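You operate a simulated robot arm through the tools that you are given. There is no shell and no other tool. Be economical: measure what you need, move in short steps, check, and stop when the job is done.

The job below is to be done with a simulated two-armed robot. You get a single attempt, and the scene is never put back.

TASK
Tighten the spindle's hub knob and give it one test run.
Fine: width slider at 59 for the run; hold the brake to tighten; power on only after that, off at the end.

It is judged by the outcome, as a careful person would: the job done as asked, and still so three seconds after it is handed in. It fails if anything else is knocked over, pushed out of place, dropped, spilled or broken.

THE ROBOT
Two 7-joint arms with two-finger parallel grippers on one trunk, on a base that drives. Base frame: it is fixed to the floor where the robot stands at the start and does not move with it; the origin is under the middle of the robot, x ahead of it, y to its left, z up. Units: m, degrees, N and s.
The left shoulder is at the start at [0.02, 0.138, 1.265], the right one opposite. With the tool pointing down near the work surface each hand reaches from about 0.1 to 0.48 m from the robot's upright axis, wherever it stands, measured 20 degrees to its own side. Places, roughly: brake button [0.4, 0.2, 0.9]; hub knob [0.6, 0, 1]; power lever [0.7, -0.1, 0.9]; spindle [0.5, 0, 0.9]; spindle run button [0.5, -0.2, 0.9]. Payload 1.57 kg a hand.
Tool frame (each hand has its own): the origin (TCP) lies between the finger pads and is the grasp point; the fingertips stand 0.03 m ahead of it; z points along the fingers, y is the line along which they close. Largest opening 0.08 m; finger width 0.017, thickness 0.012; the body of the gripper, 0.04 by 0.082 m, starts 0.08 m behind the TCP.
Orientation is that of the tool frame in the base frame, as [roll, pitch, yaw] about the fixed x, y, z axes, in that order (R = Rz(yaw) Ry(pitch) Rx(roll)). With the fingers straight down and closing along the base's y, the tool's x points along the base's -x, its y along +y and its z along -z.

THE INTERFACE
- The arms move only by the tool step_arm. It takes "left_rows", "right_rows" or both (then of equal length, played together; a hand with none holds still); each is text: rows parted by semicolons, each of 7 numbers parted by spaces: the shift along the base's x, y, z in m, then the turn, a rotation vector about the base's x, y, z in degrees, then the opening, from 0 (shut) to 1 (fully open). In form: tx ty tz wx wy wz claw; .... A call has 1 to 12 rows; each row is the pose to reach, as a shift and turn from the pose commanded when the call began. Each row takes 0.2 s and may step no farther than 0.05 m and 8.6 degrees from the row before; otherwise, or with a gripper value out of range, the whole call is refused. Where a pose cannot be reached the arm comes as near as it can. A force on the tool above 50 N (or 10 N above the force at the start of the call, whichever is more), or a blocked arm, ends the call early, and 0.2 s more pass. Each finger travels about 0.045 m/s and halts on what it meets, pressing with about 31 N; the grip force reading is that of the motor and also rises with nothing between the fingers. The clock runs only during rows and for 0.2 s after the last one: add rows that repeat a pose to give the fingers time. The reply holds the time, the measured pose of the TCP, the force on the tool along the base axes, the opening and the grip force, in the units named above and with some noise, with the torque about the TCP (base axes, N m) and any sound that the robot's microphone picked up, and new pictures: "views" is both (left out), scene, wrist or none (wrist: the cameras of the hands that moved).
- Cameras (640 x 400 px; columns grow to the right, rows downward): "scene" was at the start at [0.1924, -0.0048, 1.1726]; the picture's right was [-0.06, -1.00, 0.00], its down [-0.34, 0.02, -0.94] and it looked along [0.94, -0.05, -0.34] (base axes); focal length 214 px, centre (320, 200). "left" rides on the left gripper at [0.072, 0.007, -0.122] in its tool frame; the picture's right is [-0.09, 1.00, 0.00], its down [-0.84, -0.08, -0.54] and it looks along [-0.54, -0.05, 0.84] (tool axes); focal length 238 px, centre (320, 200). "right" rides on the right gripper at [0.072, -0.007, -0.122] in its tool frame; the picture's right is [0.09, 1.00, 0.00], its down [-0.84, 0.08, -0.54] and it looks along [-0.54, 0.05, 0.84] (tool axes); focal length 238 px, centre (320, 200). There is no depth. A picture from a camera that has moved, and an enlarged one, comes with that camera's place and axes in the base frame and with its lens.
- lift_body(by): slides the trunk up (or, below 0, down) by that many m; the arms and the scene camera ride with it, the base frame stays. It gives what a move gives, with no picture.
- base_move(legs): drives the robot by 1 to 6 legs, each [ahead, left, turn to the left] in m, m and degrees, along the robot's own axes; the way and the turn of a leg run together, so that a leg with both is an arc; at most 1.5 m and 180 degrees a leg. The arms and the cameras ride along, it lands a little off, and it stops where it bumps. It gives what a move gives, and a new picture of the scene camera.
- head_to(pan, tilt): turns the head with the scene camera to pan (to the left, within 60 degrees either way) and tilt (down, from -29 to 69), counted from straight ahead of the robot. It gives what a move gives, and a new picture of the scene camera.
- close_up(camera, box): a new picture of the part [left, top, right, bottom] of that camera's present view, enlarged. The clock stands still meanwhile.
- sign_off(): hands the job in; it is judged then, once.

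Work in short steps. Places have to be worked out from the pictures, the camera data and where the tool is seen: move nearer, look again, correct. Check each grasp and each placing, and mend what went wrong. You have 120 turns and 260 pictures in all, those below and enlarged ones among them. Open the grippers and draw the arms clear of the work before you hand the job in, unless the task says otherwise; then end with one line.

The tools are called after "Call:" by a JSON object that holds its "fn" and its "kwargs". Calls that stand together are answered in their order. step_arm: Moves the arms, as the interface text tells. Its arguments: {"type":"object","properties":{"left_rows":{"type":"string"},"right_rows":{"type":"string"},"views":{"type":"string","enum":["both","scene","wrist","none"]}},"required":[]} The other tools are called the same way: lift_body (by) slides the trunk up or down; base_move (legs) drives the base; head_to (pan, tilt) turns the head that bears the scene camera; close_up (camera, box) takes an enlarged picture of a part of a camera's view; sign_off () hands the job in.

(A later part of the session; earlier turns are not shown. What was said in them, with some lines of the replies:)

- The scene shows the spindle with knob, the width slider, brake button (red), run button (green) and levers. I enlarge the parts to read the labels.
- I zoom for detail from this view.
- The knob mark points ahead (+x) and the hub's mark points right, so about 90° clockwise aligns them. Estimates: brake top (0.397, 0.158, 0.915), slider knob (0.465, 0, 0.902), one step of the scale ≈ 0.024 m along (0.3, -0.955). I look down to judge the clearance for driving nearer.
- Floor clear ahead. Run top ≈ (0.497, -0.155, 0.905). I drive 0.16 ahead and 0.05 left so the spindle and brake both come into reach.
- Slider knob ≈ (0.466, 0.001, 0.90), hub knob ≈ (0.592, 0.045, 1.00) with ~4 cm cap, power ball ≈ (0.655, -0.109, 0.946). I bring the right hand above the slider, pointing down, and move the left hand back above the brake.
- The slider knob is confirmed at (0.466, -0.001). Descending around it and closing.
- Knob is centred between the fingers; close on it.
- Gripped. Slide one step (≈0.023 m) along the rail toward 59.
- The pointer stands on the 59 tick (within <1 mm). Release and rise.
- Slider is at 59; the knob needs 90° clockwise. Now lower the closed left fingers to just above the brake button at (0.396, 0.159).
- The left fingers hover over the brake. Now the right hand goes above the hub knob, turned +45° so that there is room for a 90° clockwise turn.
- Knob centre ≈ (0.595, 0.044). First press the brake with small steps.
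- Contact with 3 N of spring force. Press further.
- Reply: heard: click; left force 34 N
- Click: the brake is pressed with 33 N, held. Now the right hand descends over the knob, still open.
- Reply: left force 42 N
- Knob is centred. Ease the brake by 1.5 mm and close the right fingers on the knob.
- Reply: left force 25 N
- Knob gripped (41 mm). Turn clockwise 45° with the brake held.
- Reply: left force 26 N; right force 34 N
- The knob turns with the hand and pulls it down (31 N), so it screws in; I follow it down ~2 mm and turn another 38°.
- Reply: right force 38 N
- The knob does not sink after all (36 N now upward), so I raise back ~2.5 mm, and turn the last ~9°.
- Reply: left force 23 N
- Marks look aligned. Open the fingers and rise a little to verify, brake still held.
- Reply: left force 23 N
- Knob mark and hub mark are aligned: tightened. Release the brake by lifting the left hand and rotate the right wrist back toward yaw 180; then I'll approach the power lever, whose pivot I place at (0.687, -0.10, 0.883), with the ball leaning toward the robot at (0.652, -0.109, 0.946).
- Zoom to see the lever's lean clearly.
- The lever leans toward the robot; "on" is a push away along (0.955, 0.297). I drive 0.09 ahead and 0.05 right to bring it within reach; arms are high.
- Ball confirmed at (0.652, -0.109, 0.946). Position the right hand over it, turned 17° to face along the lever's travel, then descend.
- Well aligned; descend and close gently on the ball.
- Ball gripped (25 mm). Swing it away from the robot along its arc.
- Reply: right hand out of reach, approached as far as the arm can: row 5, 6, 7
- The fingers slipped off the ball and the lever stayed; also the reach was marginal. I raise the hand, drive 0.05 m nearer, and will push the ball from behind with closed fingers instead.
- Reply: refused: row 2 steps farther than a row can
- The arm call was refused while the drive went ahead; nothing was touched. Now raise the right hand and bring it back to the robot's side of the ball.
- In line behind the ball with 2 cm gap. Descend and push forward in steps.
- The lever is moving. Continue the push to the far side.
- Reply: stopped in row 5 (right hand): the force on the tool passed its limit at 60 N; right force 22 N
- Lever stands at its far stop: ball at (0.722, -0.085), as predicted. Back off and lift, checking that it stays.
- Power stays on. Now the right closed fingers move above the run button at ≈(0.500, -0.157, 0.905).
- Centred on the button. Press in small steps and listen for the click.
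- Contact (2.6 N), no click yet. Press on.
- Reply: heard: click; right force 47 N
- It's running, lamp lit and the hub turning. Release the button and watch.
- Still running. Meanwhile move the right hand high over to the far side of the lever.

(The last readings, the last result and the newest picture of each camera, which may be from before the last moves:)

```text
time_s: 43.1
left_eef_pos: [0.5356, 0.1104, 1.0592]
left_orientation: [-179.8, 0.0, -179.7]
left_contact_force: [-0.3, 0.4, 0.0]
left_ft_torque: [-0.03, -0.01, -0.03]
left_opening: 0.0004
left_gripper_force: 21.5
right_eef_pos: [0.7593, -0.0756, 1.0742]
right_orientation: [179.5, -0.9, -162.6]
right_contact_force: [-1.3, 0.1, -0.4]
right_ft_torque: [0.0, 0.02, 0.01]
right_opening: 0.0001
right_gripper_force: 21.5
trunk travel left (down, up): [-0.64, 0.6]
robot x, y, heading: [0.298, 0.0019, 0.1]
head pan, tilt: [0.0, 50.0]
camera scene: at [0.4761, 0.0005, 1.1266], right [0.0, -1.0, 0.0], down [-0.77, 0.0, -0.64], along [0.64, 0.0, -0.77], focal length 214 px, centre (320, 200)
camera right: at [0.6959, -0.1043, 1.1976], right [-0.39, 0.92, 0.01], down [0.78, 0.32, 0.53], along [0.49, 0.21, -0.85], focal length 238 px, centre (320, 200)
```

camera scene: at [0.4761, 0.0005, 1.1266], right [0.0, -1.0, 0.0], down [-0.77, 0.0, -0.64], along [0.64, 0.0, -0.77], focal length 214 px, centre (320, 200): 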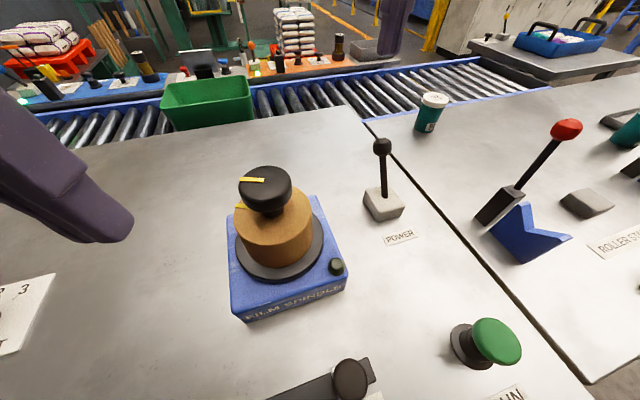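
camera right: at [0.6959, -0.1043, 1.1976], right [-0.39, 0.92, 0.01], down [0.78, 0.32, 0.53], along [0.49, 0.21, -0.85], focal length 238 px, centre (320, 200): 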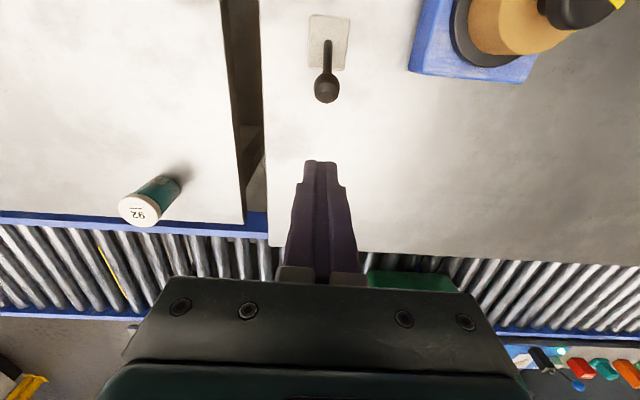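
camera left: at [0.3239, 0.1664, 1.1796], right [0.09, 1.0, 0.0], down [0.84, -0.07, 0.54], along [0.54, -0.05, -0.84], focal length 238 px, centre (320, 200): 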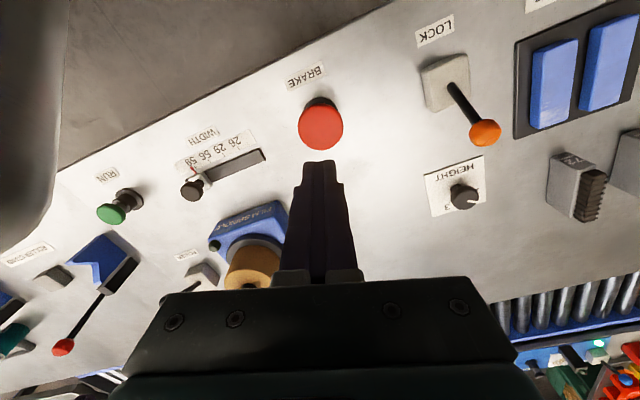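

The run finished by itself (lamp off, marks still aligned). Descend on the far side of the lever and pull it back toward the robot.

Call:
{"fn": "step_arm", "kwargs": {"right_rows": "0 0 -0.045 0 0 0 0; 0 0 -0.09 0 0 0 0; 0 0 -0.122 0 0 0 0; -0.015 -0.0045 -0.122 0 0 0 0; -0.025 -0.0078 -0.12 0 0 0 0; -0.035 -0.011 -0.116 0 0 0 0; -0.047 -0.0146 -0.112 0 0 0 0; -0.058 -0.018 -0.112 0 0 0 0; -0.069 -0.0215 -0.116 0 0 0 0; -0.08 -0.025 -0.12 0 0 0 0"}}

```text
time_s: 45.3
left_eef_pos: [0.5348, 0.1098, 1.0583]
left_orientation: [-179.8, 0.0, -179.6]
left_contact_force: [-0.1, -0.7, 0.6]
left_ft_torque: [0.0, 0.0, -0.03]
left_opening: 0.0002
left_gripper_force: 21.4
right_eef_pos: [0.6774, -0.1026, 0.9545]
right_orientation: [179.6, -1.0, -162.6]
right_contact_force: [0.4, 0.7, -0.4]
right_ft_torque: [0.0, -0.03, 0.01]
right_opening: 0.0002
right_gripper_force: 21.4
right hand out of reach, approached as far as the arm can: row 2, 3
trunk travel left (down, up): [-0.64, 0.6]
robot x, y, heading: [0.3007, 0.0029, -0.1]
head pan, tilt: [0.0, 50.0]
camera scene: at [0.476, 0.0004, 1.1266], right [0.0, -1.0, 0.0], down [-0.77, 0.0, -0.64], along [0.64, 0.0, -0.77], focal length 214 px, centre (320, 200)
camera right: at [0.6156, -0.1294, 1.0777], right [-0.38, 0.92, 0.01], down [0.79, 0.32, 0.53], along [0.48, 0.21, -0.85], focal length 238 px, centre (320, 200)
```

scene: 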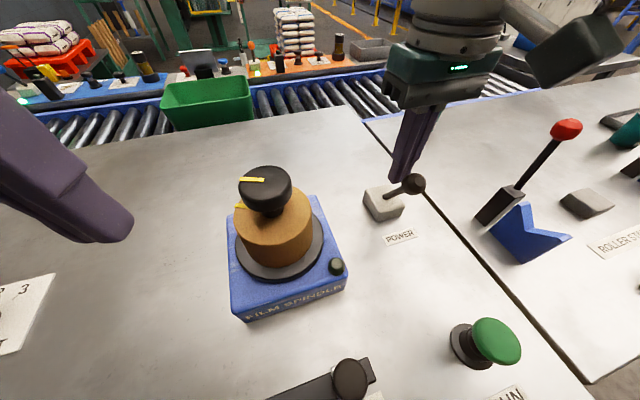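
right: 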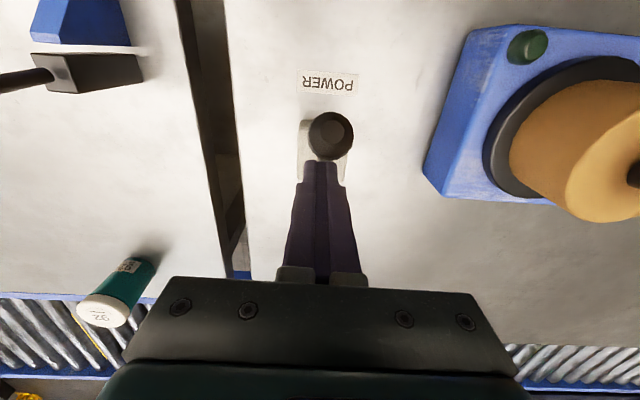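

Lever is back at its original off position (pixel 414,185 as before). Lift the hand, open both grippers.

Call:
{"fn": "step_arm", "kwargs": {"right_rows": "0.005 0.001 0.02 0 0 0 0; 0.005 0.001 0.06 0 0 0 0; 0.005 0.001 0.1 0 0 0 0; -0.03 -0.02 0.12 0 0 0 0.5; -0.07 -0.04 0.13 0 0 0 1; -0.1 -0.06 0.13 0 0 0 1; -0.1 -0.06 0.13 0 0 0 1", "left_rows": "0 0 0.02 0 0 0 0; -0.02 0.01 0.03 0 0 0 0; -0.04 0.02 0.03 0 0 0 0; -0.06 0.03 0.03 0 0 0 0.5; -0.06 0.04 0.03 0 0 0 1; -0.06 0.04 0.03 0 0 0 1; -0.06 0.04 0.03 0 0 0 1", "views": "scene"}}

Call:
{"fn": "base_move", "kwargs": {"legs": [[-0.25, 0.02, 0]]}}

Call:
{"fn": "close_up", "kwargs": {"camera": "scene", "box": [220, 70, 460, 220]}}

Call:
{"fn": "close_up", "kwargs": {"camera": "scene", "box": [150, 140, 450, 328]}}

```text
time_s: 46.9
left_eef_pos: [0.4999, 0.1398, 1.0924]
left_orientation: [-179.8, 0.0, -179.7]
left_contact_force: [-0.7, -0.4, 0.1]
left_ft_torque: [-0.03, -0.04, -0.01]
left_opening: 0.0798
left_gripper_force: 0.1
left hand out of reach, approached as far as the arm can: row 4, 5, 6, 7
right_eef_pos: [0.5802, -0.1613, 1.0844]
right_orientation: [179.5, -0.9, -162.8]
right_contact_force: [0.2, 0.1, 0.3]
right_ft_torque: [0.01, -0.01, -0.03]
right_opening: 0.0798
right_gripper_force: 0.1
trunk travel left (down, up): [-0.64, 0.6]
robot x, y, heading: [0.3029, 0.0004, -0.2]
head pan, tilt: [0.0, 50.0]
camera scene: at [0.4761, 0.0004, 1.1266], right [0.0, -1.0, 0.0], down [-0.77, 0.0, -0.64], along [0.64, 0.0, -0.77], focal length 214 px, centre (320, 200)
```

scene: 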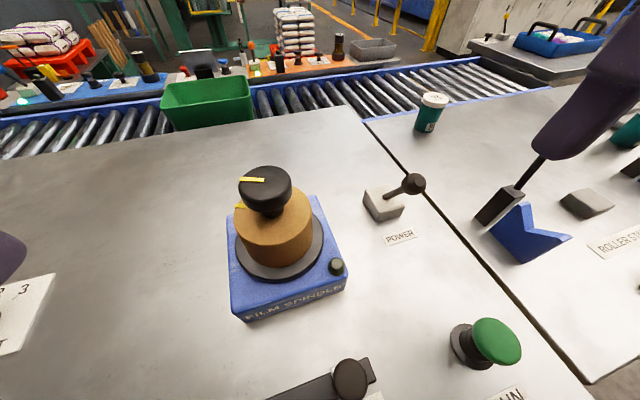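

```text
time_s: 48.8
left_eef_pos: [0.2513, 0.1613, 1.0936]
left_orientation: [-179.9, 0.0, -179.7]
left_contact_force: [-0.4, 0.1, 0.9]
left_ft_torque: [-0.01, 0.04, -0.01]
left_opening: 0.0798
left_gripper_force: 0.0
right_eef_pos: [0.3299, -0.1403, 1.0847]
right_orientation: [179.4, -1.1, -162.7]
right_contact_force: [-0.3, 0.0, 1.0]
right_ft_torque: [0.0, -0.01, 0.0]
right_opening: 0.0801
right_gripper_force: 0.1
trunk travel left (down, up): [-0.64, 0.6]
robot x, y, heading: [0.0508, 0.0195, 0.0]
head pan, tilt: [0.0, 50.0]
camera scene: at [0.2269, 0.0209, 1.1266], right [0.0, -1.0, 0.0], down [-0.77, 0.0, -0.64], along [0.64, 0.0, -0.77], focal length 214 px, centre (320, 200)
```

scene: 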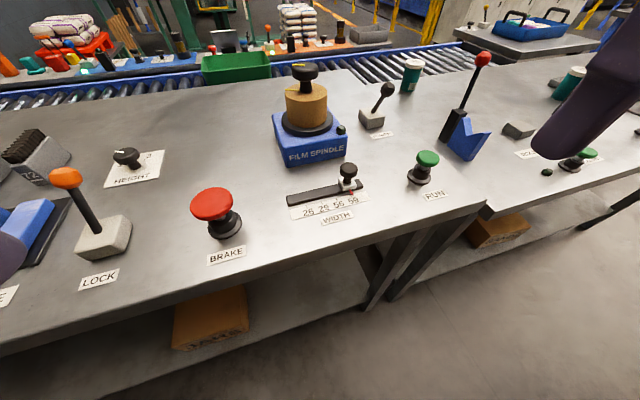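

```text
2.67 times, centred on (340, 145) of scene
camera zoom: at [0.2269, 0.0209, 1.1266], right [0.0, -1.0, 0.0], down [-0.77, 0.0, -0.64], along [0.64, 0.0, -0.77], focal length 572 px, centre (267, 347)
```

zoom: 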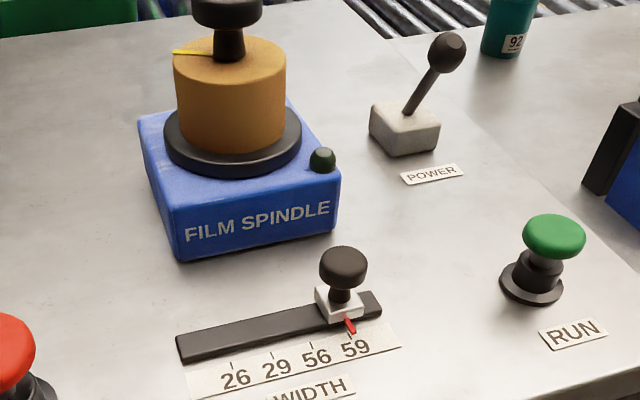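

```text
2.13 times, centred on (300, 234) of scene
camera zoom: at [0.2269, 0.0209, 1.1266], right [0.0, -1.0, 0.0], down [-0.77, 0.0, -0.64], along [0.64, 0.0, -0.77], focal length 456 px, centre (363, 128)
```

zoom: 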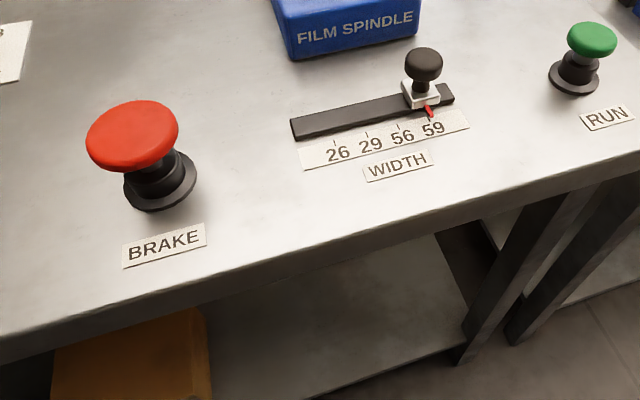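

Slider is at 59, the knob is tight with its marks aligned, the run is done, power is off, nothing is disturbed and the arms are clear. I hand in the job.

Call:
{"fn": "sign_off", "kwargs": {}}

```text
The job is handed in.
```

The hub knob is tightened, turned about 90° clockwise with the brake held until its mark lined up with the hub's. The spindle then had one complete test run with the width slider at 59, and power went on only after tightening and is now off.
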